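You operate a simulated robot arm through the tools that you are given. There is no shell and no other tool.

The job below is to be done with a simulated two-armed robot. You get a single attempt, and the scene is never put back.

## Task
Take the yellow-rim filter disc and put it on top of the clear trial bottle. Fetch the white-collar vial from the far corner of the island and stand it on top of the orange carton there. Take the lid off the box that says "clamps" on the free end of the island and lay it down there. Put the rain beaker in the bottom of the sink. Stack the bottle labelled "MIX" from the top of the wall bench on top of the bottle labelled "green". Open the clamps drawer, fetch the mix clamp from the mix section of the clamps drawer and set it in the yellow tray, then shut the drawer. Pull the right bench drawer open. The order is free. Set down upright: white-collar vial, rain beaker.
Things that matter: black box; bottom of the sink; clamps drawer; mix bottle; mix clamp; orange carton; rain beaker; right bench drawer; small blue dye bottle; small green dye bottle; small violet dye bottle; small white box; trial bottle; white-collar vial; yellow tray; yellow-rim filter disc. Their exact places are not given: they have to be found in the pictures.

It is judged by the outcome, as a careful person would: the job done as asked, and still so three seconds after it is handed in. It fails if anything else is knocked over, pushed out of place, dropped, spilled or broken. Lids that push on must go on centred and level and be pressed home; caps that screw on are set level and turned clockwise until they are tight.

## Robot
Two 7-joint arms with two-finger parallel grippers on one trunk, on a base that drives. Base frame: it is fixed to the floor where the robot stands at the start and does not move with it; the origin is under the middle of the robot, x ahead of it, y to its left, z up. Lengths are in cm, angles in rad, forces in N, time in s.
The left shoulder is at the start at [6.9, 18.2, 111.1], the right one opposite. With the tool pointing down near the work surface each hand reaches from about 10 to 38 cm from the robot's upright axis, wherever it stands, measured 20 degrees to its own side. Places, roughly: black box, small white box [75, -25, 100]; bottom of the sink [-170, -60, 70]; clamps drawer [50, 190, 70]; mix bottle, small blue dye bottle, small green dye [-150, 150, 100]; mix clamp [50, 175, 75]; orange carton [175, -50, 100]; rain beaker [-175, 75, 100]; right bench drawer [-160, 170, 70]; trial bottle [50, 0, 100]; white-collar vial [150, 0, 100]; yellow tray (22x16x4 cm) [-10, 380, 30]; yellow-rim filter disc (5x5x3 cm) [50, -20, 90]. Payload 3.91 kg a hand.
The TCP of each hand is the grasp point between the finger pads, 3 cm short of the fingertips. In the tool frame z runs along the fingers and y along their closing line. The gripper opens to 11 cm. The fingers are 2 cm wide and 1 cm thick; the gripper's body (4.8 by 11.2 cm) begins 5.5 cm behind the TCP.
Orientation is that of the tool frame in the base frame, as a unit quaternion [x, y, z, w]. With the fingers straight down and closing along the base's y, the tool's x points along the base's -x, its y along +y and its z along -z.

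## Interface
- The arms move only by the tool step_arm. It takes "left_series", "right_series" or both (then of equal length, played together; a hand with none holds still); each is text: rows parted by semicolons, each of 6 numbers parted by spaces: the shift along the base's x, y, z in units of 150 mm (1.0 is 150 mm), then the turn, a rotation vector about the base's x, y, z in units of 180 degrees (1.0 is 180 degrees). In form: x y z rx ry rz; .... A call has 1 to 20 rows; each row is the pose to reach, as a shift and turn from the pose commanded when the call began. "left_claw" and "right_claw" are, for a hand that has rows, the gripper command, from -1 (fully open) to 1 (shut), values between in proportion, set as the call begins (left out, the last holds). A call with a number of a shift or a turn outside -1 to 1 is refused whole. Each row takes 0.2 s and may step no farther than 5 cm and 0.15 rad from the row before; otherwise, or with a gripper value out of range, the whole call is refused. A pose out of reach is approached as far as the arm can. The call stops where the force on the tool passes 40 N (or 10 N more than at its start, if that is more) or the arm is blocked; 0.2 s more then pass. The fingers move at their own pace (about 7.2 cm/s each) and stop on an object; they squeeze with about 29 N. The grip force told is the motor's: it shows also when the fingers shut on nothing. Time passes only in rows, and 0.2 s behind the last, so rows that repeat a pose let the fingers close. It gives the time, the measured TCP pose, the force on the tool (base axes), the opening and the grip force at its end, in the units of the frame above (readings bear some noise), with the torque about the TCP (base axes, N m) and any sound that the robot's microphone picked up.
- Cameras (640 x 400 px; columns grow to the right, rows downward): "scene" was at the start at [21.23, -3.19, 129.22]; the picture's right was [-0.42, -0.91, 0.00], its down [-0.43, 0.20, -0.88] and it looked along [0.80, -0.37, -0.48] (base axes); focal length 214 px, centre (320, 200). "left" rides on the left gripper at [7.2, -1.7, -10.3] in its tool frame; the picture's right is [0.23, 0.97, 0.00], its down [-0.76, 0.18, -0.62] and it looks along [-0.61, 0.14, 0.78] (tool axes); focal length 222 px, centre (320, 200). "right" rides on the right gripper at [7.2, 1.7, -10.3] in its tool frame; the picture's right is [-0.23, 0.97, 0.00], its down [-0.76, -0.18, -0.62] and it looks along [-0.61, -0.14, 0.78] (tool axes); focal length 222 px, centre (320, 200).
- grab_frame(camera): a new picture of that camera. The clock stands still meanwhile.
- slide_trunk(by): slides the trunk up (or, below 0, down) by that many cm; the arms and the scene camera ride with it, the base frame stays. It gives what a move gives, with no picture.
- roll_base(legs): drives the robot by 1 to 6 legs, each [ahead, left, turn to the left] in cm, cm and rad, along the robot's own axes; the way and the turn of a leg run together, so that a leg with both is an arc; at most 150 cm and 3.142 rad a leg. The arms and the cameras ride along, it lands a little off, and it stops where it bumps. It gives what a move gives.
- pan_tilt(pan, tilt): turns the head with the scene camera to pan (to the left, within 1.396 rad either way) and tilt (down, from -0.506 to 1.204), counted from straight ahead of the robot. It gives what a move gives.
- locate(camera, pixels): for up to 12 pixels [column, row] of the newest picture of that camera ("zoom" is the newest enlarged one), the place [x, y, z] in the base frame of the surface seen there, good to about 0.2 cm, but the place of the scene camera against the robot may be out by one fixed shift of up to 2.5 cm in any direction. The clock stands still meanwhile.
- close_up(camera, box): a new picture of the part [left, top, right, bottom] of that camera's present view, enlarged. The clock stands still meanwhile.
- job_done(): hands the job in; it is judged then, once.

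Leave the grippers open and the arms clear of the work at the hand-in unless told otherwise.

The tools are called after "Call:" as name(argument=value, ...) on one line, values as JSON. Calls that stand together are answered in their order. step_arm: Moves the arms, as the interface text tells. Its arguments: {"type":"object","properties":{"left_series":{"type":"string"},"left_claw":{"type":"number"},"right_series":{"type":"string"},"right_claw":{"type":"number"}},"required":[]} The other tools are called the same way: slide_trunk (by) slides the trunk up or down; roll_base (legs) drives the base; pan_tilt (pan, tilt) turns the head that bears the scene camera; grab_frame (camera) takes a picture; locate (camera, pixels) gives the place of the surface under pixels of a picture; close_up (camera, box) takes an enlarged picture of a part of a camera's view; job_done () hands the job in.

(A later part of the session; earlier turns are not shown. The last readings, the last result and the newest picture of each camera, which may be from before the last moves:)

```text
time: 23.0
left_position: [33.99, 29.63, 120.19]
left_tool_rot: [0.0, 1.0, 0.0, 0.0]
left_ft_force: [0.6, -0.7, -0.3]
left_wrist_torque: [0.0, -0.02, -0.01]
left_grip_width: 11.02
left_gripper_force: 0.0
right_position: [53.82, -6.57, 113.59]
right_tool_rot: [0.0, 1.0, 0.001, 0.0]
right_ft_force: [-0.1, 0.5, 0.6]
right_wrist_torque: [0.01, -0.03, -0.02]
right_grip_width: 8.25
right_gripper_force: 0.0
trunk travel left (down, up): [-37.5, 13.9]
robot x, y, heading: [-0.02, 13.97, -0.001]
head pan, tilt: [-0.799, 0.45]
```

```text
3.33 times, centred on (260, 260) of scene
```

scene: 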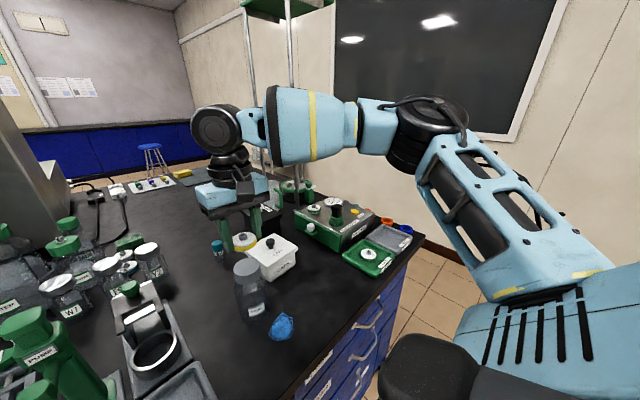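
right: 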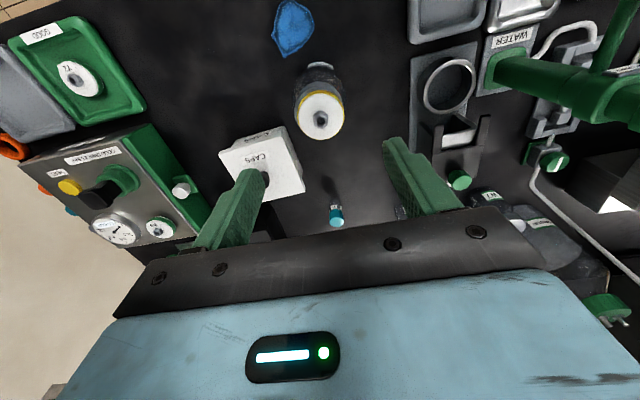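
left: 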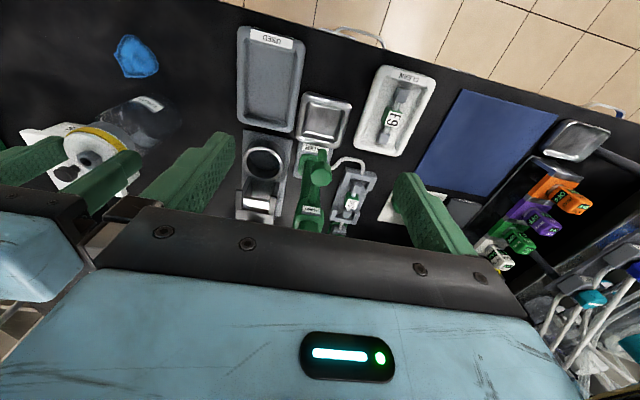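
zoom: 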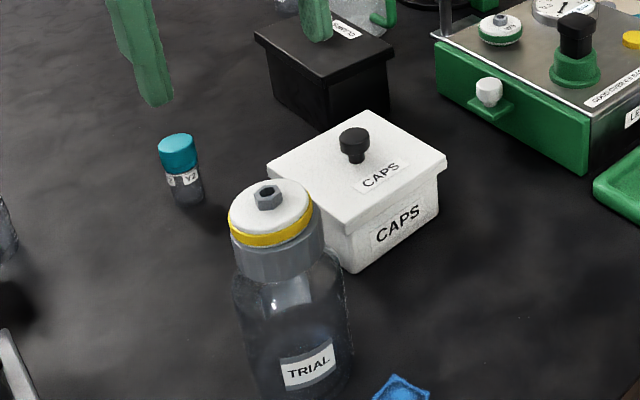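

The disc sits level on the bottle. Next is the CLAMPS lid, knob at about (81,-27,96). I drive right 22 cm then ahead 6 cm cautiously; hands are high.

Call:
roll_base(legs=[[0, -22, 0], [6, 0, 0]])

Call:
grab_frame(camera="scene")

```text
time: 26.2
left_position: [39.94, 7.31, 120.33]
left_tool_rot: [0.0, 1.0, 0.001, 0.0]
left_ft_force: [0.5, -0.3, 0.5]
left_wrist_torque: [-0.01, 0.02, 0.01]
left_grip_width: 10.97
left_gripper_force: 0.1
right_position: [59.66, -28.85, 113.46]
right_tool_rot: [-0.002, 1.0, 0.0, 0.0]
right_ft_force: [0.6, -0.2, 0.0]
right_wrist_torque: [0.02, 0.0, -0.02]
right_grip_width: 8.26
right_gripper_force: 0.0
trunk travel left (down, up): [-37.5, 13.9]
robot x, y, heading: [5.82, -8.24, -0.0]
head pan, tilt: [-0.799, 0.45]
```

```text
taken
```

scene: 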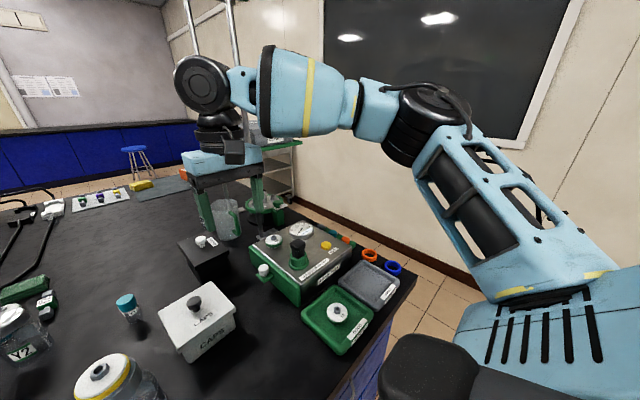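

No bump at +6. Another 4 cm ahead.

Call:
roll_base(legs=[[4, 0, 0]])

```text
time: 27.1
left_position: [43.77, 7.28, 120.36]
left_tool_rot: [0.0, 1.0, 0.0, 0.001]
left_ft_force: [-0.2, -0.5, -0.7]
left_wrist_torque: [0.02, 0.03, -0.01]
left_grip_width: 10.98
left_gripper_force: 0.0
right_position: [63.58, -28.84, 113.6]
right_tool_rot: [0.0, 1.0, 0.0, 0.0]
right_ft_force: [1.0, -1.3, 0.3]
right_wrist_torque: [0.01, 0.03, -0.03]
right_grip_width: 8.26
right_gripper_force: 0.1
trunk travel left (down, up): [-37.5, 13.9]
robot x, y, heading: [10.1, -8.03, -0.003]
head pan, tilt: [-0.799, 0.45]
```

At x=10 now. I need the shelf's overhang position before reaching near it: look with the head.

Call:
pan_tilt(pan=-0.9, tilt=0.2)

Call:
grab_frame(camera="scene")

Call:
grab_frame(camera="right")

```text
time: 27.8
left_position: [43.85, 7.31, 120.3]
left_tool_rot: [0.0, 1.0, -0.001, 0.0]
left_ft_force: [0.0, -0.6, -0.2]
left_wrist_torque: [0.02, 0.01, 0.0]
left_grip_width: 10.99
left_gripper_force: 0.1
right_position: [63.5, -28.86, 113.57]
right_tool_rot: [-0.001, 1.0, 0.0, 0.0]
right_ft_force: [0.2, 0.8, 0.3]
right_wrist_torque: [-0.02, 0.0, 0.03]
right_grip_width: 8.25
right_gripper_force: 0.1
trunk travel left (down, up): [-37.5, 13.9]
robot x, y, heading: [9.73, -8.5, -0.001]
head pan, tilt: [-0.901, 0.201]
```

```text
taken
```

scene: 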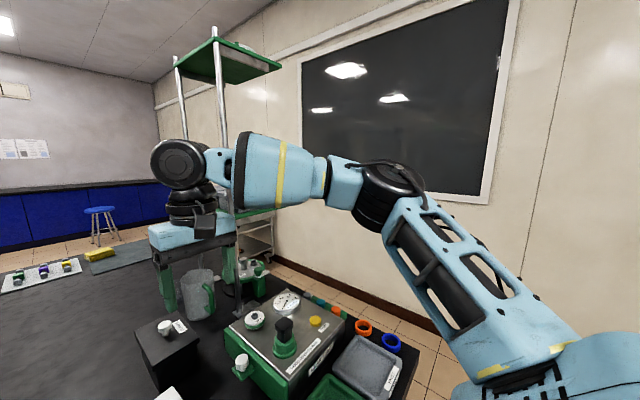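

```text
taken
```

right: 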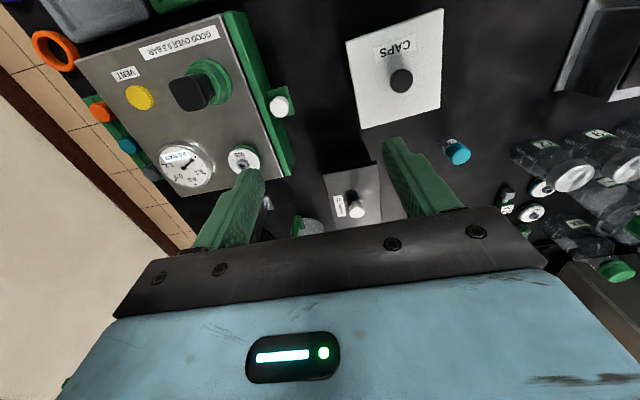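

Locate poles and shelf: pole (220,90), (182,110), lower shelf edge (262,222), pole base (238,305).

Call:
locate(camera="scene", pixels=[[220, 90], [182, 110], [262, 222], [238, 300], [245, 216], [217, 50], [278, 68], [176, 66], [166, 327], [178, 323]])

Call:
close_up(camera="right", box=[280, 140, 420, 240])

```text
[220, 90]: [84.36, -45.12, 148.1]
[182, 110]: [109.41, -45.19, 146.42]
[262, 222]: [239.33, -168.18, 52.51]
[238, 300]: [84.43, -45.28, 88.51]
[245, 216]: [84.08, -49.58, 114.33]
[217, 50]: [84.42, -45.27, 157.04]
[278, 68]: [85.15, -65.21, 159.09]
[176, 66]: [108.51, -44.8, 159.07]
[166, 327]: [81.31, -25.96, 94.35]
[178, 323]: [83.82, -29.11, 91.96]
```

```text
4.00 times, centred on (350, 190) of right
```

zoom: 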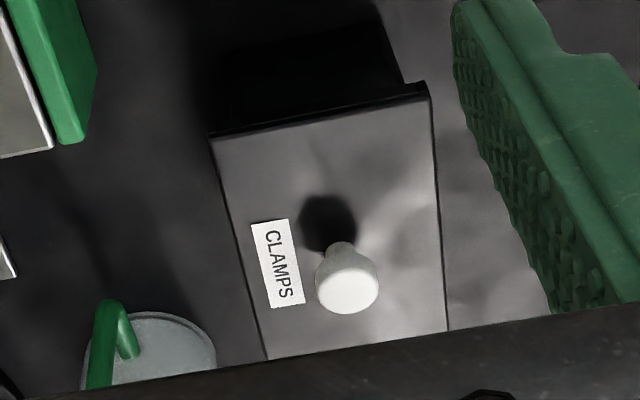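

The poles stand at about (84,-46), clear of the knob's y. I locate the lid corners and knob in the zoom.

Call:
locate(camera="zoom", pixels=[[347, 292], [318, 285], [377, 282], [345, 310], [214, 142], [426, 98], [266, 356], [446, 325], [340, 268], [430, 200], [100, 330], [150, 350]])

```text
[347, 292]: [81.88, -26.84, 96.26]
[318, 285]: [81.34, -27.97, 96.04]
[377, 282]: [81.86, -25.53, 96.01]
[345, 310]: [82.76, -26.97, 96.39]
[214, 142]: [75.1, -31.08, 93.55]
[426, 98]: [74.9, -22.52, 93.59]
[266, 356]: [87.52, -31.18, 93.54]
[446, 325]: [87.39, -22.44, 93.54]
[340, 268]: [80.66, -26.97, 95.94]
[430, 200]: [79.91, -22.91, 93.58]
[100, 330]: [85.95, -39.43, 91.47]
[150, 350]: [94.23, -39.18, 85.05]
```

Knob centre (81.75,-26.85), top 96.3; lid spans x 75–88.5, y -31..-22.5. I move the hand ahead and down toward over the knob, tips staying above 99.

Call:
step_arm(right_series="0.15 0.05 -0.2 0 0 0;0.35 0.1 -0.4 0 0 0;0.6 0.133 -0.6 0 0 0;0.85 0.133 -0.667 0 0 0;1 0.133 -0.667 0 0 0", right_claw=-0.5)

Call:
step_arm(right_series="0.21 0 0 0 0 0;0.21 0 0 0 0 0")

Call:
grab_frame(camera="right")

Call:
grab_frame(camera="scene")

```text
time: 29.0
left_position: [43.74, 7.42, 120.34]
left_tool_rot: [0.0, 1.0, 0.0, 0.0]
left_ft_force: [0.7, 0.5, 0.5]
left_wrist_torque: [0.01, 0.05, 0.0]
left_grip_width: 11.0
left_gripper_force: 0.1
right_position: [69.05, -31.71, 107.81]
right_tool_rot: [-0.001, 1.0, 0.0, 0.001]
right_ft_force: [-0.8, 0.2, 0.0]
right_wrist_torque: [-0.02, 0.0, 0.01]
right_grip_width: 8.25
right_gripper_force: 0.1
right hand out of reach, approached as far as the arm can: row 1, 2, 3, 4, 5
trunk travel left (down, up): [-37.5, 13.9]
robot x, y, heading: [9.8, -8.51, -0.004]
head pan, tilt: [-0.901, 0.201]
```

```text
time: 29.6
left_position: [43.86, 7.39, 120.31]
left_tool_rot: [0.0, 1.0, 0.0, 0.0]
left_ft_force: [-0.6, -0.1, -0.7]
left_wrist_torque: [-0.01, -0.02, -0.04]
left_grip_width: 11.0
left_gripper_force: 0.1
right_position: [69.06, -31.58, 107.7]
right_tool_rot: [-0.001, 1.0, 0.0, 0.0]
right_ft_force: [-0.2, 0.3, 0.2]
right_wrist_torque: [0.0, 0.0, -0.02]
right_grip_width: 8.27
right_gripper_force: 0.1
right hand out of reach, approached as far as the arm can: row 1, 2
trunk travel left (down, up): [-37.5, 13.9]
robot x, y, heading: [10.03, -8.25, -0.0]
head pan, tilt: [-0.901, 0.201]
```

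```text
taken
```

right: 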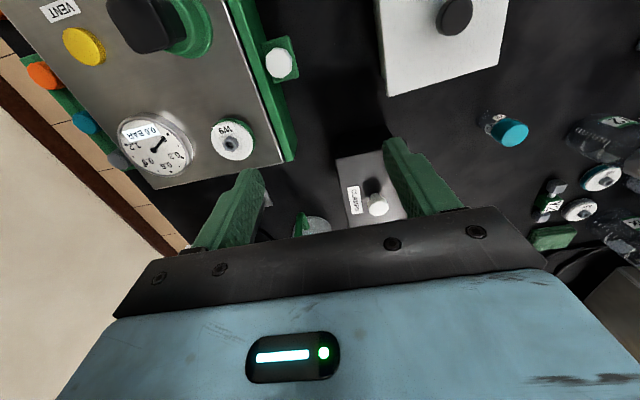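

```text
taken
```

scene: 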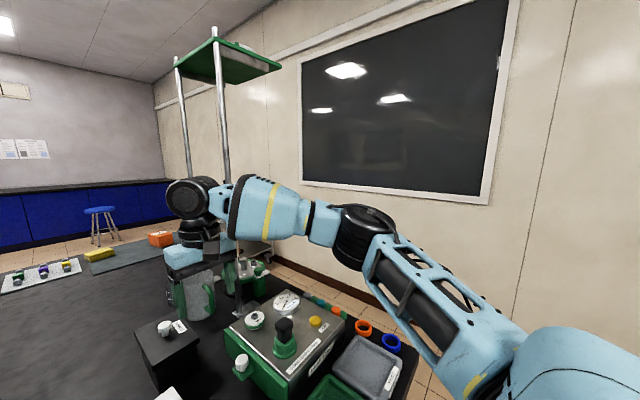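

The arm seems limited by its wrist yaw rather than length. I test by yawing the tool +24° about z, then try forward again.

Call:
step_arm(right_series="0 0 0 0 0 0.045;0 0 0 0 0 0.09;0 0 0 0 0 0.135;0.1 0.1 0 0 0 0.135;0.3 0.2 0 0 0 0.135;0.5 0.3 0 0 0 0.135;0.8 0.3 0 0 0 0.135")

Call:
grab_frame(camera="scene")

```text
time: 31.2
left_position: [43.97, 7.35, 120.39]
left_tool_rot: [0.0, 1.0, 0.0, 0.0]
left_ft_force: [-0.1, -0.9, 0.2]
left_wrist_torque: [-0.01, 0.01, -0.01]
left_grip_width: 10.99
left_gripper_force: 0.1
right_position: [69.29, -31.6, 107.68]
right_tool_rot: [-0.212, 0.977, 0.0, -0.001]
right_ft_force: [-0.1, 0.6, 0.5]
right_wrist_torque: [0.03, -0.02, 0.0]
right_grip_width: 8.26
right_gripper_force: 0.1
right hand out of reach, approached as far as the arm can: row 4, 5, 6, 7
trunk travel left (down, up): [-37.5, 13.9]
robot x, y, heading: [9.87, -8.17, 0.002]
head pan, tilt: [-0.901, 0.201]
```

```text
taken
```

scene: 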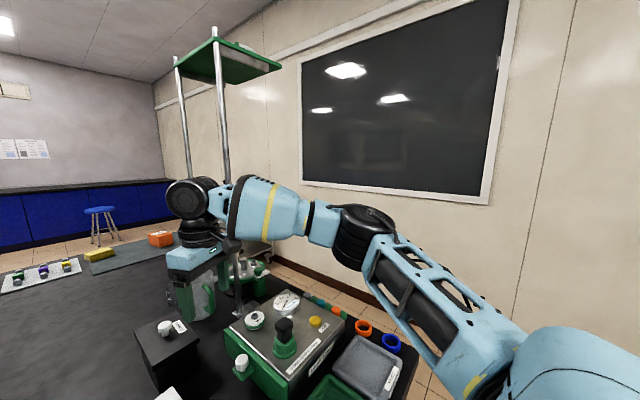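

Yaw isn't the limit; reach grows toward the arm's own side. I'll turn the base left so that the target lies on the right hand's side. First retract and raise the right hand and undo the yaw.

Call:
step_arm(right_series="-0.15 0 0.2 0 0 -0.045;-0.4 0 0.4 0 0 -0.09;-0.65 0 0.55 0 0 -0.135;-0.9 0 0.6 0 0 -0.135;-1 0 0.6 0 0 -0.135")

Call:
roll_base(legs=[[-3, 0, 0], [0, -22, 0]])

```text
time: 32.4
left_position: [43.95, 7.32, 120.38]
left_tool_rot: [-0.001, 1.0, 0.001, 0.0]
left_ft_force: [-0.3, 0.3, 1.2]
left_wrist_torque: [0.0, 0.02, 0.03]
left_grip_width: 10.99
left_gripper_force: 0.2
right_position: [54.46, -31.41, 116.41]
right_tool_rot: [0.0, 1.0, -0.001, 0.0]
right_ft_force: [-0.9, -0.6, 0.8]
right_wrist_torque: [0.03, -0.01, -0.01]
right_grip_width: 8.24
right_gripper_force: 0.1
trunk travel left (down, up): [-37.5, 13.9]
robot x, y, heading: [9.84, -8.47, -0.003]
head pan, tilt: [-0.901, 0.201]
```

```text
time: 35.4
left_position: [40.72, -14.58, 120.45]
left_tool_rot: [0.0, 1.0, 0.0, 0.0]
left_ft_force: [0.7, 0.2, -0.7]
left_wrist_torque: [0.0, 0.0, 0.0]
left_grip_width: 10.99
left_gripper_force: 0.1
right_position: [51.29, -53.32, 116.4]
right_tool_rot: [0.0, 1.0, 0.0, 0.001]
right_ft_force: [0.1, 0.5, -0.2]
right_wrist_torque: [0.02, 0.02, -0.01]
right_grip_width: 8.29
right_gripper_force: 0.0
trunk travel left (down, up): [-37.5, 13.9]
robot x, y, heading: [6.56, -30.09, -0.005]
head pan, tilt: [-0.901, 0.201]
```

Turn left 0.75 rad in place.

Call:
roll_base(legs=[[0, 0, 0.75]])

Call:
grab_frame(camera="right")

Call:
pan_tilt(pan=-0.7, tilt=0.5)

Call:
grab_frame(camera="scene")

```text
time: 37.8
left_position: [21.33, 4.39, 120.36]
left_tool_rot: [-0.365, 0.931, 0.0, -0.001]
left_ft_force: [1.0, -0.8, -0.7]
left_wrist_torque: [-0.01, 0.0, 0.05]
left_grip_width: 10.99
left_gripper_force: 0.0
right_position: [55.35, -16.88, 116.43]
right_tool_rot: [-0.364, 0.931, 0.0, 0.0]
right_ft_force: [-0.3, 0.2, -0.5]
right_wrist_torque: [-0.01, 0.01, -0.01]
right_grip_width: 8.23
right_gripper_force: 0.0
trunk travel left (down, up): [-37.5, 13.9]
robot x, y, heading: [7.02, -30.29, 0.742]
head pan, tilt: [-0.901, 0.201]
```

```text
taken
```

right: 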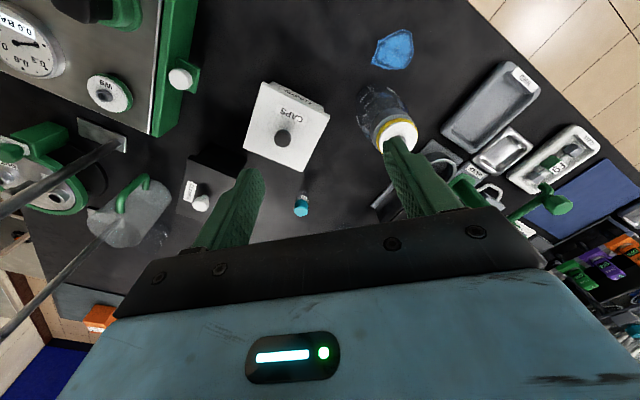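

```text
time: 38.6
left_position: [21.14, 4.34, 120.27]
left_tool_rot: [-0.365, 0.931, 0.0, 0.0]
left_ft_force: [0.4, -0.2, 0.3]
left_wrist_torque: [-0.02, -0.03, -0.02]
left_grip_width: 11.01
left_gripper_force: 0.0
right_position: [55.38, -17.03, 116.43]
right_tool_rot: [-0.364, 0.931, 0.0, 0.0]
right_ft_force: [-0.2, -0.3, 0.3]
right_wrist_torque: [0.02, 0.02, -0.01]
right_grip_width: 8.25
right_gripper_force: 0.0
trunk travel left (down, up): [-37.5, 13.9]
robot x, y, heading: [6.99, -30.11, 0.744]
head pan, tilt: [-0.7, 0.499]
```

```text
taken
```

scene: 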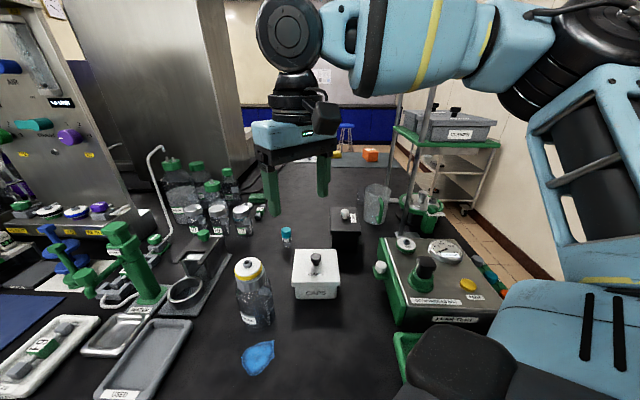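

Good stance. I move the right hand toward over the knob at z≈110 in steps.

Call:
step_arm(right_series="0.25 -0.15 0 0 0 0;0.5 -0.3 -0.1 0 0 0;0.75 -0.45 -0.2 0 0 0;1 -0.6 -0.3 0 0 0")

Call:
step_arm(right_series="0.25 -0.055 -0.1 0 0 0;0.5 -0.055 -0.3 0 0 0;0.757 -0.055 -0.45 0 0 0")

Call:
grab_frame(camera="right")

Call:
grab_frame(camera="scene")

```text
time: 39.6
left_position: [21.3, 4.24, 120.43]
left_tool_rot: [-0.364, 0.932, 0.0, 0.0]
left_ft_force: [0.7, -0.1, -0.4]
left_wrist_torque: [0.02, 0.0, 0.05]
left_grip_width: 10.98
left_gripper_force: 0.0
right_position: [70.42, -26.05, 111.9]
right_tool_rot: [-0.365, 0.931, 0.0, 0.0]
right_ft_force: [1.2, 0.6, -0.6]
right_wrist_torque: [-0.01, 0.02, 0.02]
right_grip_width: 8.26
right_gripper_force: 0.0
trunk travel left (down, up): [-37.5, 13.9]
robot x, y, heading: [6.47, -30.5, 0.741]
head pan, tilt: [-0.7, 0.499]
```

```text
time: 40.4
left_position: [21.38, 4.47, 120.27]
left_tool_rot: [-0.364, 0.932, -0.001, 0.0]
left_ft_force: [0.2, 0.4, 0.2]
left_wrist_torque: [0.01, 0.0, 0.01]
left_grip_width: 10.96
left_gripper_force: 0.1
right_position: [81.83, -26.73, 105.09]
right_tool_rot: [-0.364, 0.931, 0.0, 0.0]
right_ft_force: [0.0, -0.2, -0.3]
right_wrist_torque: [0.0, 0.04, 0.0]
right_grip_width: 8.26
right_gripper_force: 0.1
trunk travel left (down, up): [-37.5, 13.9]
robot x, y, heading: [6.94, -29.95, 0.746]
head pan, tilt: [-0.7, 0.499]
```

```text
taken
```

right: 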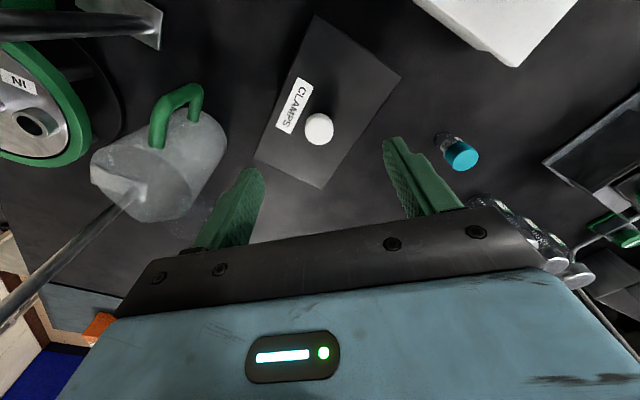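

```text
taken
```

scene: 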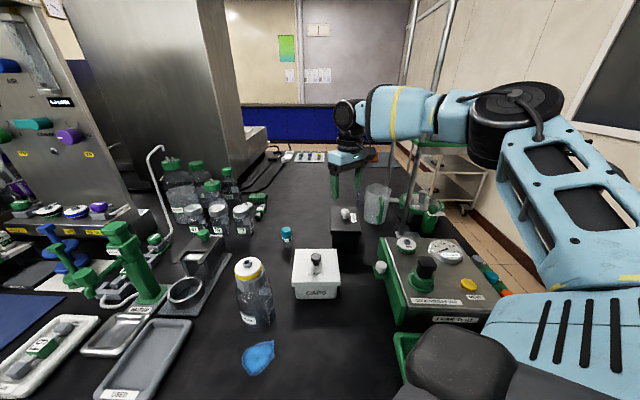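

Reached over the box. Verify knob and lid corners from here.

Call:
locate(camera="right", pixels=[[320, 128], [306, 128], [333, 128], [320, 117], [318, 18], [398, 79], [257, 158], [318, 185], [200, 130], [140, 205]])

```text
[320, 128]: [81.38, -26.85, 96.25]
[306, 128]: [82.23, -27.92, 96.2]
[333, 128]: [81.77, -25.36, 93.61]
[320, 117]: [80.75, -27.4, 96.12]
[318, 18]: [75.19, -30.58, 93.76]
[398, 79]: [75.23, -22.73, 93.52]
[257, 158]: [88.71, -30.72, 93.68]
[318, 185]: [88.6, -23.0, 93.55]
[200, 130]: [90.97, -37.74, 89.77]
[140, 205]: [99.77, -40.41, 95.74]
```

Knob centre (81.75,-26.85). Lower to TCP z 97.0, tips just above the lid, then close.

Call:
step_arm(right_series="0 0 -0.25 0 0 0;0 0 -0.5 0 0 0;0 0 -0.54 0 0 0")

Call:
step_arm(right_series="0 0 0 0 0 0;0 0 0 0 0 0;0 0 0 0 0 0;0 0 0 0 0 0;0 0 0 0 0 0", right_claw=1)

Call:
grab_frame(camera="right")

```text
time: 41.2
left_position: [21.22, 4.35, 120.34]
left_tool_rot: [-0.364, 0.932, -0.001, 0.0]
left_ft_force: [0.0, 0.1, 0.3]
left_wrist_torque: [0.01, -0.02, 0.04]
left_grip_width: 11.02
left_gripper_force: 0.0
right_position: [81.63, -26.87, 97.18]
right_tool_rot: [-0.364, 0.932, -0.001, 0.001]
right_ft_force: [-0.2, -0.8, 0.5]
right_wrist_torque: [0.01, 0.01, -0.02]
right_grip_width: 8.23
right_gripper_force: 0.1
trunk travel left (down, up): [-37.5, 13.9]
robot x, y, heading: [6.86, -30.01, 0.747]
head pan, tilt: [-0.7, 0.499]
```

```text
time: 42.4
left_position: [21.23, 4.35, 120.34]
left_tool_rot: [-0.365, 0.931, 0.0, 0.0]
left_ft_force: [-0.6, 0.2, 0.1]
left_wrist_torque: [0.01, -0.01, 0.02]
left_grip_width: 11.0
left_gripper_force: 0.1
right_position: [81.63, -26.83, 97.22]
right_tool_rot: [-0.364, 0.931, 0.001, 0.0]
right_ft_force: [0.2, 0.2, 1.2]
right_wrist_torque: [0.01, -0.02, -0.1]
right_grip_width: 2.47
right_gripper_force: 28.7
trunk travel left (down, up): [-37.5, 13.9]
robot x, y, heading: [6.88, -29.98, 0.749]
head pan, tilt: [-0.7, 0.499]
```

```text
taken
```

right: 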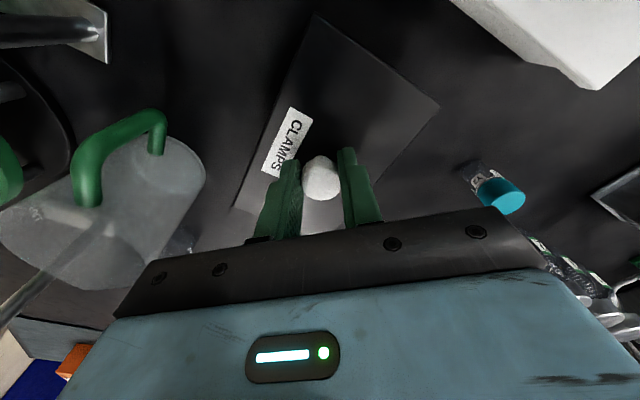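

Knob gripped (2.47 cm). Lift slowly and watch force.

Call:
step_arm(right_series="0 0 0.03 0 0 0;0 0 0.07 0 0 0;0 0 0.12 0 0 0;0 0 0.2 0 0 0")

Call:
grab_frame(camera="right")

```text
time: 43.4
left_position: [21.18, 4.34, 120.4]
left_tool_rot: [-0.364, 0.931, 0.0, 0.0]
left_ft_force: [-0.5, 0.7, -0.1]
left_wrist_torque: [0.0, -0.06, 0.0]
left_grip_width: 11.03
left_gripper_force: 0.1
right_position: [81.78, -26.86, 100.03]
right_tool_rot: [-0.365, 0.931, 0.0, 0.0]
right_ft_force: [0.6, -0.3, -3.0]
right_wrist_torque: [-0.03, 0.02, 0.01]
right_grip_width: 2.45
right_gripper_force: 29.1
trunk travel left (down, up): [-37.5, 13.9]
robot x, y, heading: [6.48, -29.85, 0.742]
head pan, tilt: [-0.7, 0.499]
```

```text
taken
```

right: 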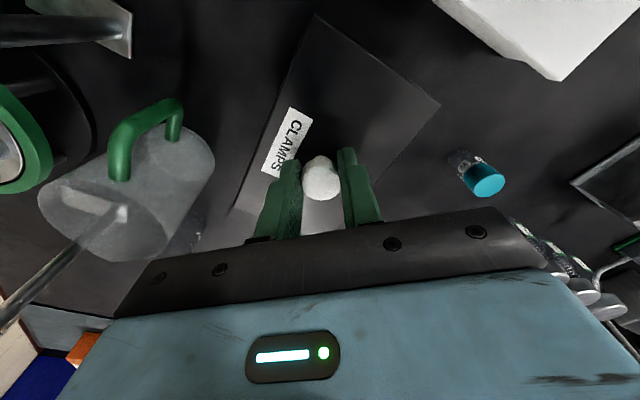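

The lid is free (3 N). Lift higher, then carry it back toward the clear table at (47.5,-22).

Call:
step_arm(right_series="0 0 0.25 0 0 0;0 0 0.5 0 0 0;0 0 0.75 0 0 0")

Call:
step_arm(right_series="-0.25 0.02 0 0 0 0;-0.5 0.05 0 0 0 0;-0.75 0.1 0 0 0 0;-1 0.15 0 0 0 0")

Call:
step_arm(right_series="-0.25 0.05 0 0 0 0;-0.5 0.1 0 0 0 0;-0.75 0.15 0 0 0 0;-1 0.173 0 0 0 0")

Call:
grab_frame(camera="right")

Call:
grab_frame(camera="scene")

```text
time: 44.2
left_position: [21.17, 4.38, 120.4]
left_tool_rot: [-0.364, 0.931, 0.0, -0.001]
left_ft_force: [0.4, -0.7, 0.3]
left_wrist_torque: [-0.01, -0.03, 0.0]
left_grip_width: 10.98
left_gripper_force: 0.0
right_position: [81.43, -26.84, 111.36]
right_tool_rot: [-0.365, 0.931, 0.0, 0.0]
right_ft_force: [0.0, 0.6, -2.0]
right_wrist_torque: [-0.04, 0.01, -0.04]
right_grip_width: 2.43
right_gripper_force: 28.8
trunk travel left (down, up): [-37.5, 13.9]
robot x, y, heading: [6.81, -30.4, 0.741]
head pan, tilt: [-0.7, 0.499]
```

```text
time: 45.2
left_position: [21.15, 4.34, 120.26]
left_tool_rot: [-0.364, 0.932, 0.001, 0.001]
left_ft_force: [-0.4, -0.2, -0.3]
left_wrist_torque: [-0.02, 0.01, 0.04]
left_grip_width: 10.99
left_gripper_force: 0.0
right_position: [66.52, -24.46, 111.57]
right_tool_rot: [-0.364, 0.932, 0.0, 0.001]
right_ft_force: [-0.1, -0.9, -2.5]
right_wrist_torque: [-0.05, -0.01, 0.0]
right_grip_width: 2.42
right_gripper_force: 28.9
trunk travel left (down, up): [-37.5, 13.9]
robot x, y, heading: [6.62, -30.1, 0.747]
head pan, tilt: [-0.7, 0.499]
```

```text
time: 46.2
left_position: [21.16, 4.38, 120.35]
left_tool_rot: [-0.364, 0.931, 0.0, 0.001]
left_ft_force: [-0.4, -0.8, -0.2]
left_wrist_torque: [0.0, -0.02, -0.02]
left_grip_width: 11.01
left_gripper_force: 0.1
right_position: [51.49, -21.9, 111.48]
right_tool_rot: [-0.364, 0.931, -0.002, 0.0]
right_ft_force: [-0.3, 0.3, -2.7]
right_wrist_torque: [-0.03, -0.02, -0.02]
right_grip_width: 2.45
right_gripper_force: 28.8
trunk travel left (down, up): [-37.5, 13.9]
robot x, y, heading: [7.0, -30.03, 0.741]
head pan, tilt: [-0.7, 0.499]
```

```text
taken
```

right: 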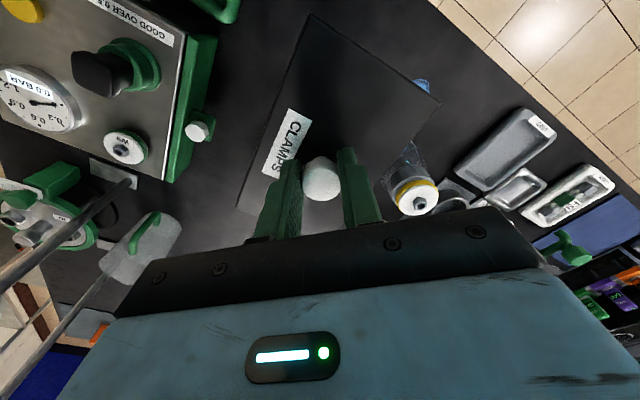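

```text
taken
```

scene: 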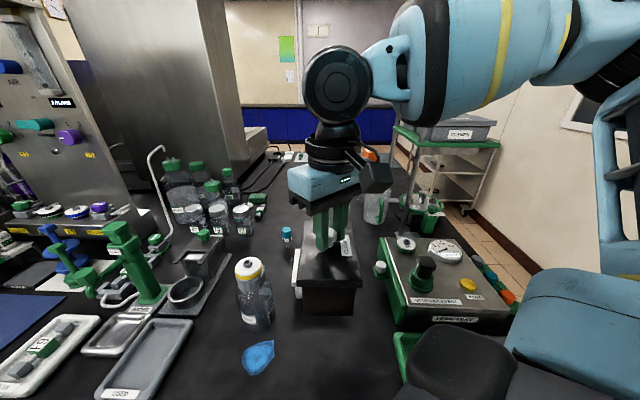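

It looks like something deep hangs in the hand; zoom in to check whether only the lid came off.

Call:
close_up(camera="scene", box=[270, 180, 430, 330])

```text
2.67 times, centred on (350, 255) of scene
```

zoom: 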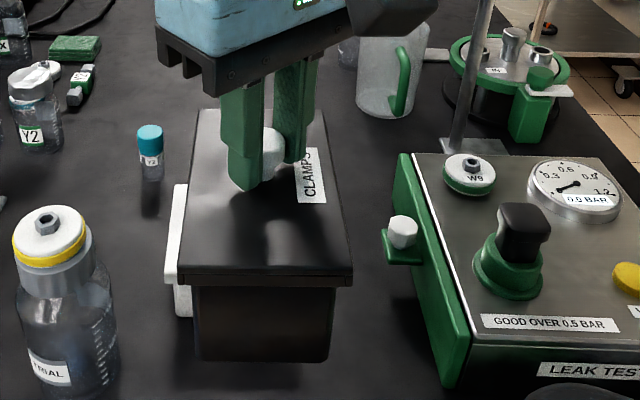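

The whole box came up with the lid: the lid is a tight push fit and the body must be held by the other hand. Plan: set the box on the clear table near the edge with both hands able to reach, hold it with the left, pull the lid with the right, then return the box to its place. First raise and turn the base back to heading 0.

Call:
step_arm(right_series="0 0 0.25 0 0 0;0 0 0.45 0 0 0")

Call:
roll_base(legs=[[0, 0, -0.743]])

Call:
grab_frame(camera="scene")

```text
time: 46.8
left_position: [21.16, 4.51, 120.29]
left_tool_rot: [-0.364, 0.931, 0.001, 0.0]
left_ft_force: [-0.2, 0.3, 1.0]
left_wrist_torque: [0.06, 0.0, 0.01]
left_grip_width: 11.03
left_gripper_force: 0.1
right_position: [51.64, -21.96, 118.28]
right_tool_rot: [-0.364, 0.931, 0.0, 0.001]
right_ft_force: [-0.5, -0.1, -2.9]
right_wrist_torque: [-0.04, 0.02, 0.02]
right_grip_width: 2.45
right_gripper_force: 29.4
trunk travel left (down, up): [-37.5, 13.9]
robot x, y, heading: [6.94, -30.45, 0.741]
head pan, tilt: [-0.7, 0.499]
```

```text
time: 49.1
left_position: [40.84, -14.5, 120.25]
left_tool_rot: [0.0, 1.0, 0.0, 0.0]
left_ft_force: [-0.1, 1.1, 0.0]
left_wrist_torque: [-0.01, 0.01, 0.01]
left_grip_width: 11.02
left_gripper_force: 0.2
right_position: [45.4, -54.44, 118.17]
right_tool_rot: [-0.001, 1.0, 0.0, 0.0]
right_ft_force: [0.1, -0.4, -1.9]
right_wrist_torque: [-0.01, 0.02, -0.01]
right_grip_width: 2.39
right_gripper_force: 29.3
trunk travel left (down, up): [-37.5, 13.9]
robot x, y, heading: [6.39, -30.0, 0.004]
head pan, tilt: [-0.7, 0.499]
```

```text
taken
```

scene: 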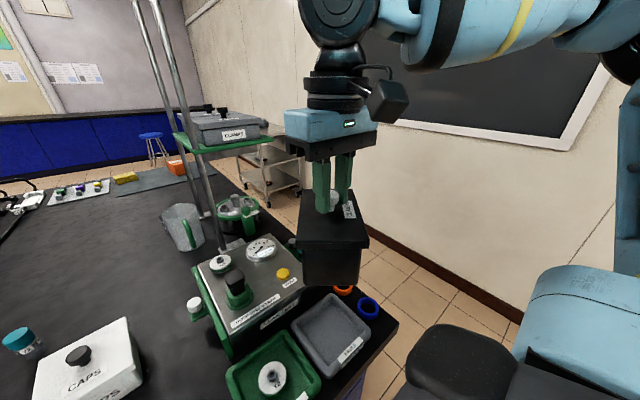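

The box's place is indeed empty. Drive left 8.5 cm, then move the left hand out of the way.

Call:
roll_base(legs=[[0.5, 8.5, 0]])

Call:
step_arm(left_series="0 0.3 0.1 0 0 0;0 0.6 0.2 0 0 0;0 0.9 0.2 0 0 0")

```text
time: 50.6
left_position: [41.36, -6.26, 120.31]
left_tool_rot: [0.0, 1.0, 0.0, 0.0]
left_ft_force: [-0.3, 0.0, -0.4]
left_wrist_torque: [-0.03, -0.02, 0.0]
left_grip_width: 10.99
left_gripper_force: 0.0
right_position: [45.95, -46.14, 118.13]
right_tool_rot: [0.0, 1.0, 0.0, 0.0]
right_ft_force: [-0.2, -0.5, -2.4]
right_wrist_torque: [0.0, -0.01, 0.02]
right_grip_width: 2.38
right_gripper_force: 29.2
trunk travel left (down, up): [-37.5, 13.9]
robot x, y, heading: [7.44, -21.8, -0.001]
head pan, tilt: [-0.7, 0.499]
```

```text
time: 51.4
left_position: [41.6, 7.21, 122.45]
left_tool_rot: [0.0, 1.0, -0.002, 0.0]
left_ft_force: [-0.1, -0.5, 0.4]
left_wrist_torque: [-0.05, -0.04, 0.0]
left_grip_width: 11.0
left_gripper_force: 0.0
left hand out of reach, approached as far as the arm can: row 3
right_position: [45.99, -46.0, 118.18]
right_tool_rot: [-0.001, 1.0, -0.001, 0.0]
right_ft_force: [0.5, 0.1, -2.0]
right_wrist_torque: [-0.01, -0.01, -0.01]
right_grip_width: 2.4
right_gripper_force: 28.8
trunk travel left (down, up): [-37.5, 13.9]
robot x, y, heading: [7.6, -21.79, 0.001]
head pan, tilt: [-0.7, 0.499]
```

Now swing the right hand with the box leftward while turning it -47° so that its long axis lies along y.

Call:
step_arm(right_series="-0.03 0.15 0 0 0 -0.044;-0.06 0.3 0 0 0 -0.088;-0.09 0.45 0 0 0 -0.132;-0.12 0.6 0 0 0 -0.176;-0.15 0.75 0 0 0 -0.22;-0.167 0.9 0 0 0 -0.263")

Call:
step_arm(right_series="0 0.15 0 0 0 0;0 0.3 0 0 0 0;0 0.45 0 0 0 0;0 0.533 0 0 0 0")

Call:
pan_tilt(pan=0.0, tilt=0.8)

Call:
grab_frame(camera="scene")

```text
time: 52.8
left_position: [41.72, 7.06, 122.62]
left_tool_rot: [0.0, 1.0, -0.001, 0.0]
left_ft_force: [-0.4, -0.2, 0.9]
left_wrist_torque: [0.02, 0.04, -0.01]
left_grip_width: 11.01
left_gripper_force: 0.1
right_position: [44.41, -33.74, 118.23]
right_tool_rot: [0.402, 0.916, -0.001, 0.0]
right_ft_force: [0.8, -0.2, -2.7]
right_wrist_torque: [-0.01, -0.03, -0.01]
right_grip_width: 2.4
right_gripper_force: 29.2
right hand out of reach, approached as far as the arm can: row 6
trunk travel left (down, up): [-37.5, 13.9]
robot x, y, heading: [7.45, -21.92, -0.003]
head pan, tilt: [-0.7, 0.499]
```

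```text
time: 53.8
left_position: [41.67, 6.97, 122.52]
left_tool_rot: [0.0, 1.0, -0.001, 0.001]
left_ft_force: [-0.5, -0.1, -1.0]
left_wrist_torque: [-0.01, -0.02, 0.03]
left_grip_width: 11.03
left_gripper_force: 0.1
right_position: [44.2, -33.82, 118.36]
right_tool_rot: [0.401, 0.916, 0.0, -0.001]
right_ft_force: [-0.3, -0.1, -2.0]
right_wrist_torque: [0.02, 0.02, 0.02]
right_grip_width: 2.41
right_gripper_force: 28.5
right hand out of reach, approached as far as the arm can: row 1, 2, 3, 4
trunk travel left (down, up): [-37.5, 13.9]
robot x, y, heading: [7.37, -21.76, -0.005]
head pan, tilt: [-0.7, 0.499]
```

```text
time: 54.8
left_position: [41.55, 7.08, 122.56]
left_tool_rot: [0.001, 1.0, 0.0, 0.001]
left_ft_force: [0.6, 0.4, 0.3]
left_wrist_torque: [0.04, 0.04, 0.01]
left_grip_width: 11.03
left_gripper_force: 0.0
right_position: [44.18, -33.82, 118.37]
right_tool_rot: [0.401, 0.916, 0.0, 0.0]
right_ft_force: [-0.1, 0.4, -2.5]
right_wrist_torque: [-0.01, 0.03, 0.04]
right_grip_width: 2.43
right_gripper_force: 28.9
trunk travel left (down, up): [-37.5, 13.9]
robot x, y, heading: [7.17, -21.83, -0.005]
head pan, tilt: [0.0, 0.799]
```

```text
taken
```

scene: 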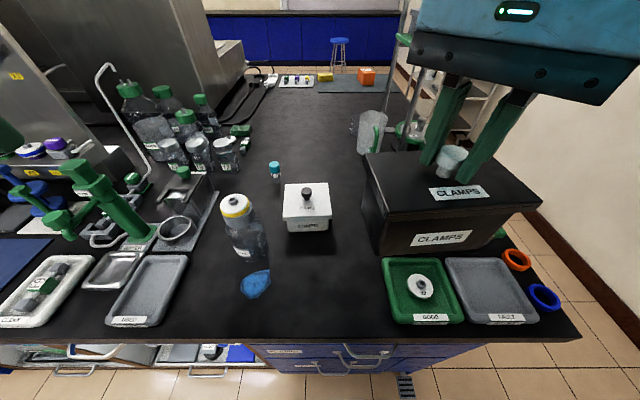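

The right arm can't go further inward than about y -12 from the robot's middle. I'll drive left 9.3 cm so the box hangs over the clear table at (44,-24.5).

Call:
roll_base(legs=[[0, 9.3, 0]])

Call:
grab_frame(camera="scene")

Call:
grab_frame(camera="right")

```text
time: 56.3
left_position: [41.67, 16.15, 122.54]
left_tool_rot: [-0.001, 1.0, -0.002, 0.001]
left_ft_force: [0.2, -0.3, 0.6]
left_wrist_torque: [0.01, -0.01, 0.01]
left_grip_width: 11.0
left_gripper_force: 0.1
right_position: [44.2, -24.81, 118.24]
right_tool_rot: [0.401, 0.916, 0.0, -0.001]
right_ft_force: [0.1, 0.0, -1.9]
right_wrist_torque: [-0.03, 0.04, -0.02]
right_grip_width: 2.4
right_gripper_force: 29.3
trunk travel left (down, up): [-37.5, 13.9]
robot x, y, heading: [6.93, -12.96, -0.004]
head pan, tilt: [0.0, 0.799]
```

```text
taken
```

scene: 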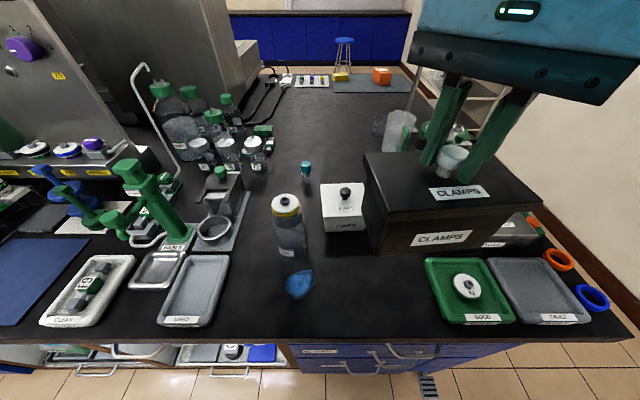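

```text
taken
```

right: 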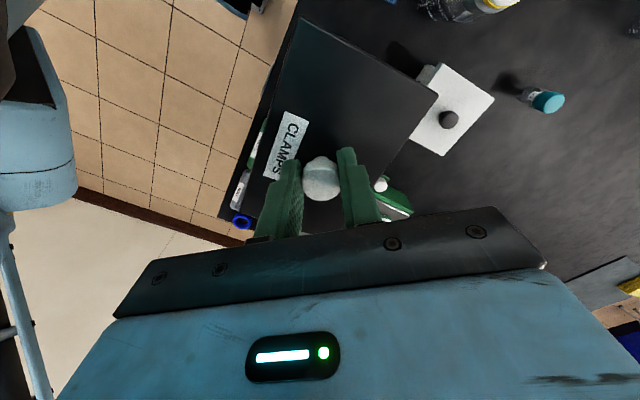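

Check the green tray's left edge against the box's landing footprint.

Call:
locate(camera="scene", pixels=[[427, 265], [441, 320], [432, 290], [320, 225], [370, 245], [300, 285]])

```text
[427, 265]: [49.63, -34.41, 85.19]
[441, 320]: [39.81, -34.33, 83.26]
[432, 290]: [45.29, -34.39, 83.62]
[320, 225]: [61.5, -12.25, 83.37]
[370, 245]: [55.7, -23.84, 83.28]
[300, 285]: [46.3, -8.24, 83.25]
```

Clear by 3.5 cm. Lower the box.

Call:
step_arm(right_series="0 0 -0.25 0 0 0;0 0 -0.5 0 0 0;0 0 -0.75 0 0 0;0 0 -0.95 0 0 0")

Call:
step_arm(right_series="0 0 -0.2 0 0 0;0 0 -0.35 0 0 0;0 0 -0.42 0 0 0;0 0 -0.435 0 0 0")

```text
time: 57.3
left_position: [41.66, 16.05, 122.59]
left_tool_rot: [0.0, 1.0, 0.001, -0.001]
left_ft_force: [0.5, -0.5, 0.8]
left_wrist_torque: [-0.01, 0.01, -0.04]
left_grip_width: 11.01
left_gripper_force: 0.1
right_position: [44.25, -24.71, 103.99]
right_tool_rot: [0.401, 0.916, 0.0, 0.0]
right_ft_force: [0.1, 0.8, -2.3]
right_wrist_torque: [0.01, 0.01, 0.01]
right_grip_width: 2.41
right_gripper_force: 28.5
trunk travel left (down, up): [-37.5, 13.9]
robot x, y, heading: [6.74, -12.58, -0.001]
head pan, tilt: [0.0, 0.799]
```

```text
time: 58.3
left_position: [41.67, 16.07, 122.59]
left_tool_rot: [0.0, 1.0, -0.001, 0.001]
left_ft_force: [0.5, -0.2, 0.3]
left_wrist_torque: [-0.02, 0.01, -0.02]
left_grip_width: 11.01
left_gripper_force: 0.0
right_position: [44.25, -24.84, 97.56]
right_tool_rot: [0.401, 0.916, -0.001, 0.0]
right_ft_force: [-0.6, 0.5, -1.9]
right_wrist_torque: [-0.01, 0.04, 0.0]
right_grip_width: 2.39
right_gripper_force: 29.2
trunk travel left (down, up): [-37.5, 13.9]
robot x, y, heading: [7.25, -12.4, 0.0]
head pan, tilt: [0.0, 0.799]
```

Almost down; lower by small steps to touch the table.

Call:
step_arm(right_series="0 0 -0.01 0 0 0;0 0 -0.02 0 0 0;0 0 -0.025 0 0 0")

```text
time: 59.1
left_position: [41.67, 16.06, 122.55]
left_tool_rot: [0.0, 1.0, -0.001, 0.0]
left_ft_force: [-0.3, 0.1, -0.3]
left_wrist_torque: [-0.03, -0.04, 0.04]
left_grip_width: 11.0
left_gripper_force: 0.0
right_position: [44.19, -24.75, 97.27]
right_tool_rot: [0.401, 0.916, -0.001, -0.001]
right_ft_force: [-0.3, -0.5, -2.2]
right_wrist_torque: [-0.02, -0.01, 0.01]
right_grip_width: 2.4
right_gripper_force: 28.9
trunk travel left (down, up): [-37.5, 13.9]
robot x, y, heading: [7.52, -12.53, -0.001]
head pan, tilt: [0.0, 0.799]
```

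Call:
step_arm(right_series="0 0 -0.007 0 0 0;0 0 -0.014 0 0 0")

```text
time: 59.7
left_position: [41.61, 15.99, 122.63]
left_tool_rot: [0.0, 1.0, -0.001, 0.0]
left_ft_force: [0.0, 0.6, 0.2]
left_wrist_torque: [0.0, -0.02, 0.02]
left_grip_width: 11.0
left_gripper_force: 0.0
right_position: [44.3, -24.78, 97.09]
right_tool_rot: [0.402, 0.916, 0.0, 0.001]
right_ft_force: [-1.1, -1.5, 11.6]
right_wrist_torque: [0.11, 0.29, -0.02]
right_grip_width: 2.38
right_gripper_force: 29.0
trunk travel left (down, up): [-37.5, 13.9]
robot x, y, heading: [6.99, -12.57, 0.001]
head pan, tilt: [0.0, 0.799]
heard: snap
```

A snap: it's a snap-on lid. For a better approach for the left hand I lift the box slightly, turn it +30° and set it down again.

Call:
step_arm(right_series="0 0 0.1 0 0 0;0 0 0.15 0 0 0.04;0 0 0.15 0 0 0.08;0 0 0.15 0 0 0.12;0 0 0.15 0 0 0.1667;0 0 0.15 0 0 0.1667;0 0 0.05 0 0 0.1667;0 0 0.01 0 0 0.1667")

Call:
grab_frame(camera="scene")

Call:
close_up(camera="scene", box=[300, 180, 500, 330])

```text
time: 61.6
left_position: [41.46, 16.04, 122.52]
left_tool_rot: [0.001, 1.0, 0.001, 0.0]
left_ft_force: [0.2, -0.1, 0.2]
left_wrist_torque: [0.01, 0.02, -0.02]
left_grip_width: 10.99
left_gripper_force: 0.0
right_position: [44.28, -24.7, 97.45]
right_tool_rot: [0.15, 0.989, 0.004, 0.005]
right_ft_force: [-4.3, -1.0, 17.0]
right_wrist_torque: [-0.19, 0.21, -0.03]
right_grip_width: 2.38
right_gripper_force: 28.8
trunk travel left (down, up): [-37.5, 13.9]
robot x, y, heading: [7.28, -12.45, -0.003]
head pan, tilt: [0.0, 0.799]
stopped in row 8 (right hand): the force on the tool passed its limit at 43 N (the readings are from after the stop); the commanded pose is now the measured one
```

```text
taken
```

scene: 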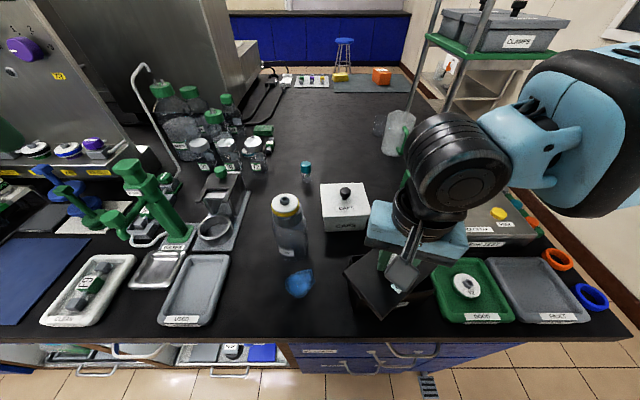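

```text
2.67 times, centred on (400, 255) of scene
```

zoom: 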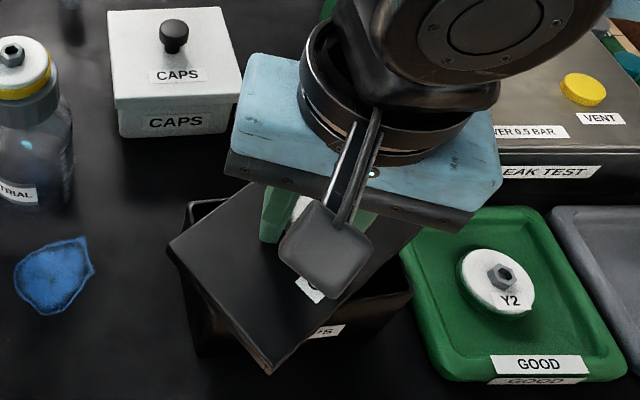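

The lid has come off: it is turned above the open body, which stays put. Lift the lid straight up gently.

Call:
step_arm(right_series="0 0 0.05 0 0 0;0 0 0.15 0 0 0;0 0 0.35 0 0 0;0 0 0.6 0 0 0;0 0 0.9 0 0 0")

Call:
grab_frame(camera="scene")

Call:
grab_frame(camera="right")

```text
time: 62.8
left_position: [41.47, 16.04, 122.53]
left_tool_rot: [0.0, 1.0, -0.001, 0.001]
left_ft_force: [0.0, -0.3, -0.5]
left_wrist_torque: [0.01, 0.01, 0.02]
left_grip_width: 10.97
left_gripper_force: 0.0
right_position: [44.59, -24.83, 110.85]
right_tool_rot: [0.15, 0.989, 0.001, 0.004]
right_ft_force: [-0.2, -0.2, -1.1]
right_wrist_torque: [0.01, -0.01, 0.0]
right_grip_width: 2.35
right_gripper_force: 29.0
trunk travel left (down, up): [-37.5, 13.9]
robot x, y, heading: [7.65, -12.88, 0.004]
head pan, tilt: [0.0, 0.799]
```

```text
taken
```

scene: 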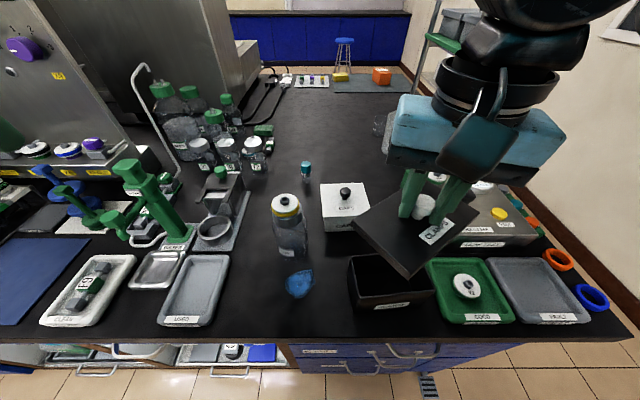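

```text
taken
```

right: 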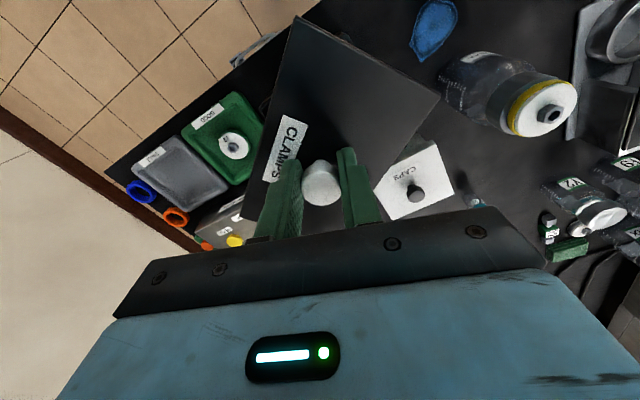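

Lid off, body open on the table. I check free space for the lid: between the bottle and the USED tray, and beyond.

Call:
locate(camera="scene", pixels=[[230, 258], [218, 322], [275, 250], [287, 290], [314, 295], [250, 215], [240, 245], [305, 175], [321, 186], [368, 186], [350, 262], [380, 305]])

```text
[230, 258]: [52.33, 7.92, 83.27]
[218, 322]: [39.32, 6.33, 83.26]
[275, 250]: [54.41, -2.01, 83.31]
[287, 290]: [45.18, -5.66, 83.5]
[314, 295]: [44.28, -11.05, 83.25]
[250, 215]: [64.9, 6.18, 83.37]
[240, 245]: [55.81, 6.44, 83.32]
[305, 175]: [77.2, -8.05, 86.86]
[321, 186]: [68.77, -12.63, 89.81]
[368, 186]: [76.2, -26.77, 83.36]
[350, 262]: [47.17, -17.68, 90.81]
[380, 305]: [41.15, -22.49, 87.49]
```

The roomy clear spot is around (66,-2), between bottle, vial and cup stand. I check that patch, including the Y2 bottle base and CAPS box edges.

Call:
close_up(camera="scene", box=[180, 120, 380, 270])

Call:
locate(camera="scene", pixels=[[258, 172], [262, 168], [245, 195], [280, 200], [300, 190], [270, 180], [275, 215], [320, 215], [306, 180], [228, 168], [255, 190], [290, 175]])

```text
2.67 times, centred on (280, 195) of scene
```

zoom: 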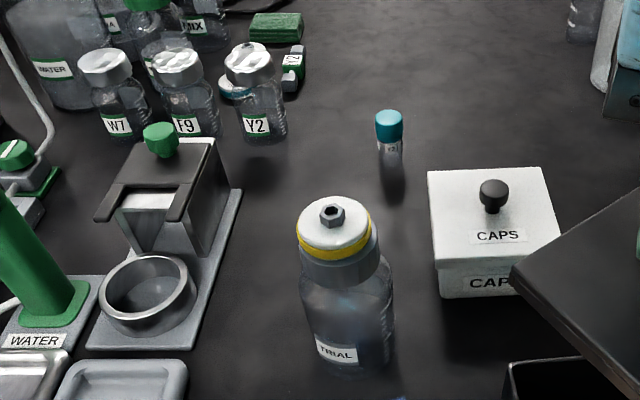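

```text
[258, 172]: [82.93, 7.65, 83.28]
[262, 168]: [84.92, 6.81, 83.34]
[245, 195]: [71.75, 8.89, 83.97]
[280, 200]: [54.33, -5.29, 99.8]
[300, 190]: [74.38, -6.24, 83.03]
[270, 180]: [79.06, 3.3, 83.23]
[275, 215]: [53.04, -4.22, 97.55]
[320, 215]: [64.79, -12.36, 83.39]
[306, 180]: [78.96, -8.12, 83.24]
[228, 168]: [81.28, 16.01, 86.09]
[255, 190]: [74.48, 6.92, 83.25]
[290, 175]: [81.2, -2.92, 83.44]
```

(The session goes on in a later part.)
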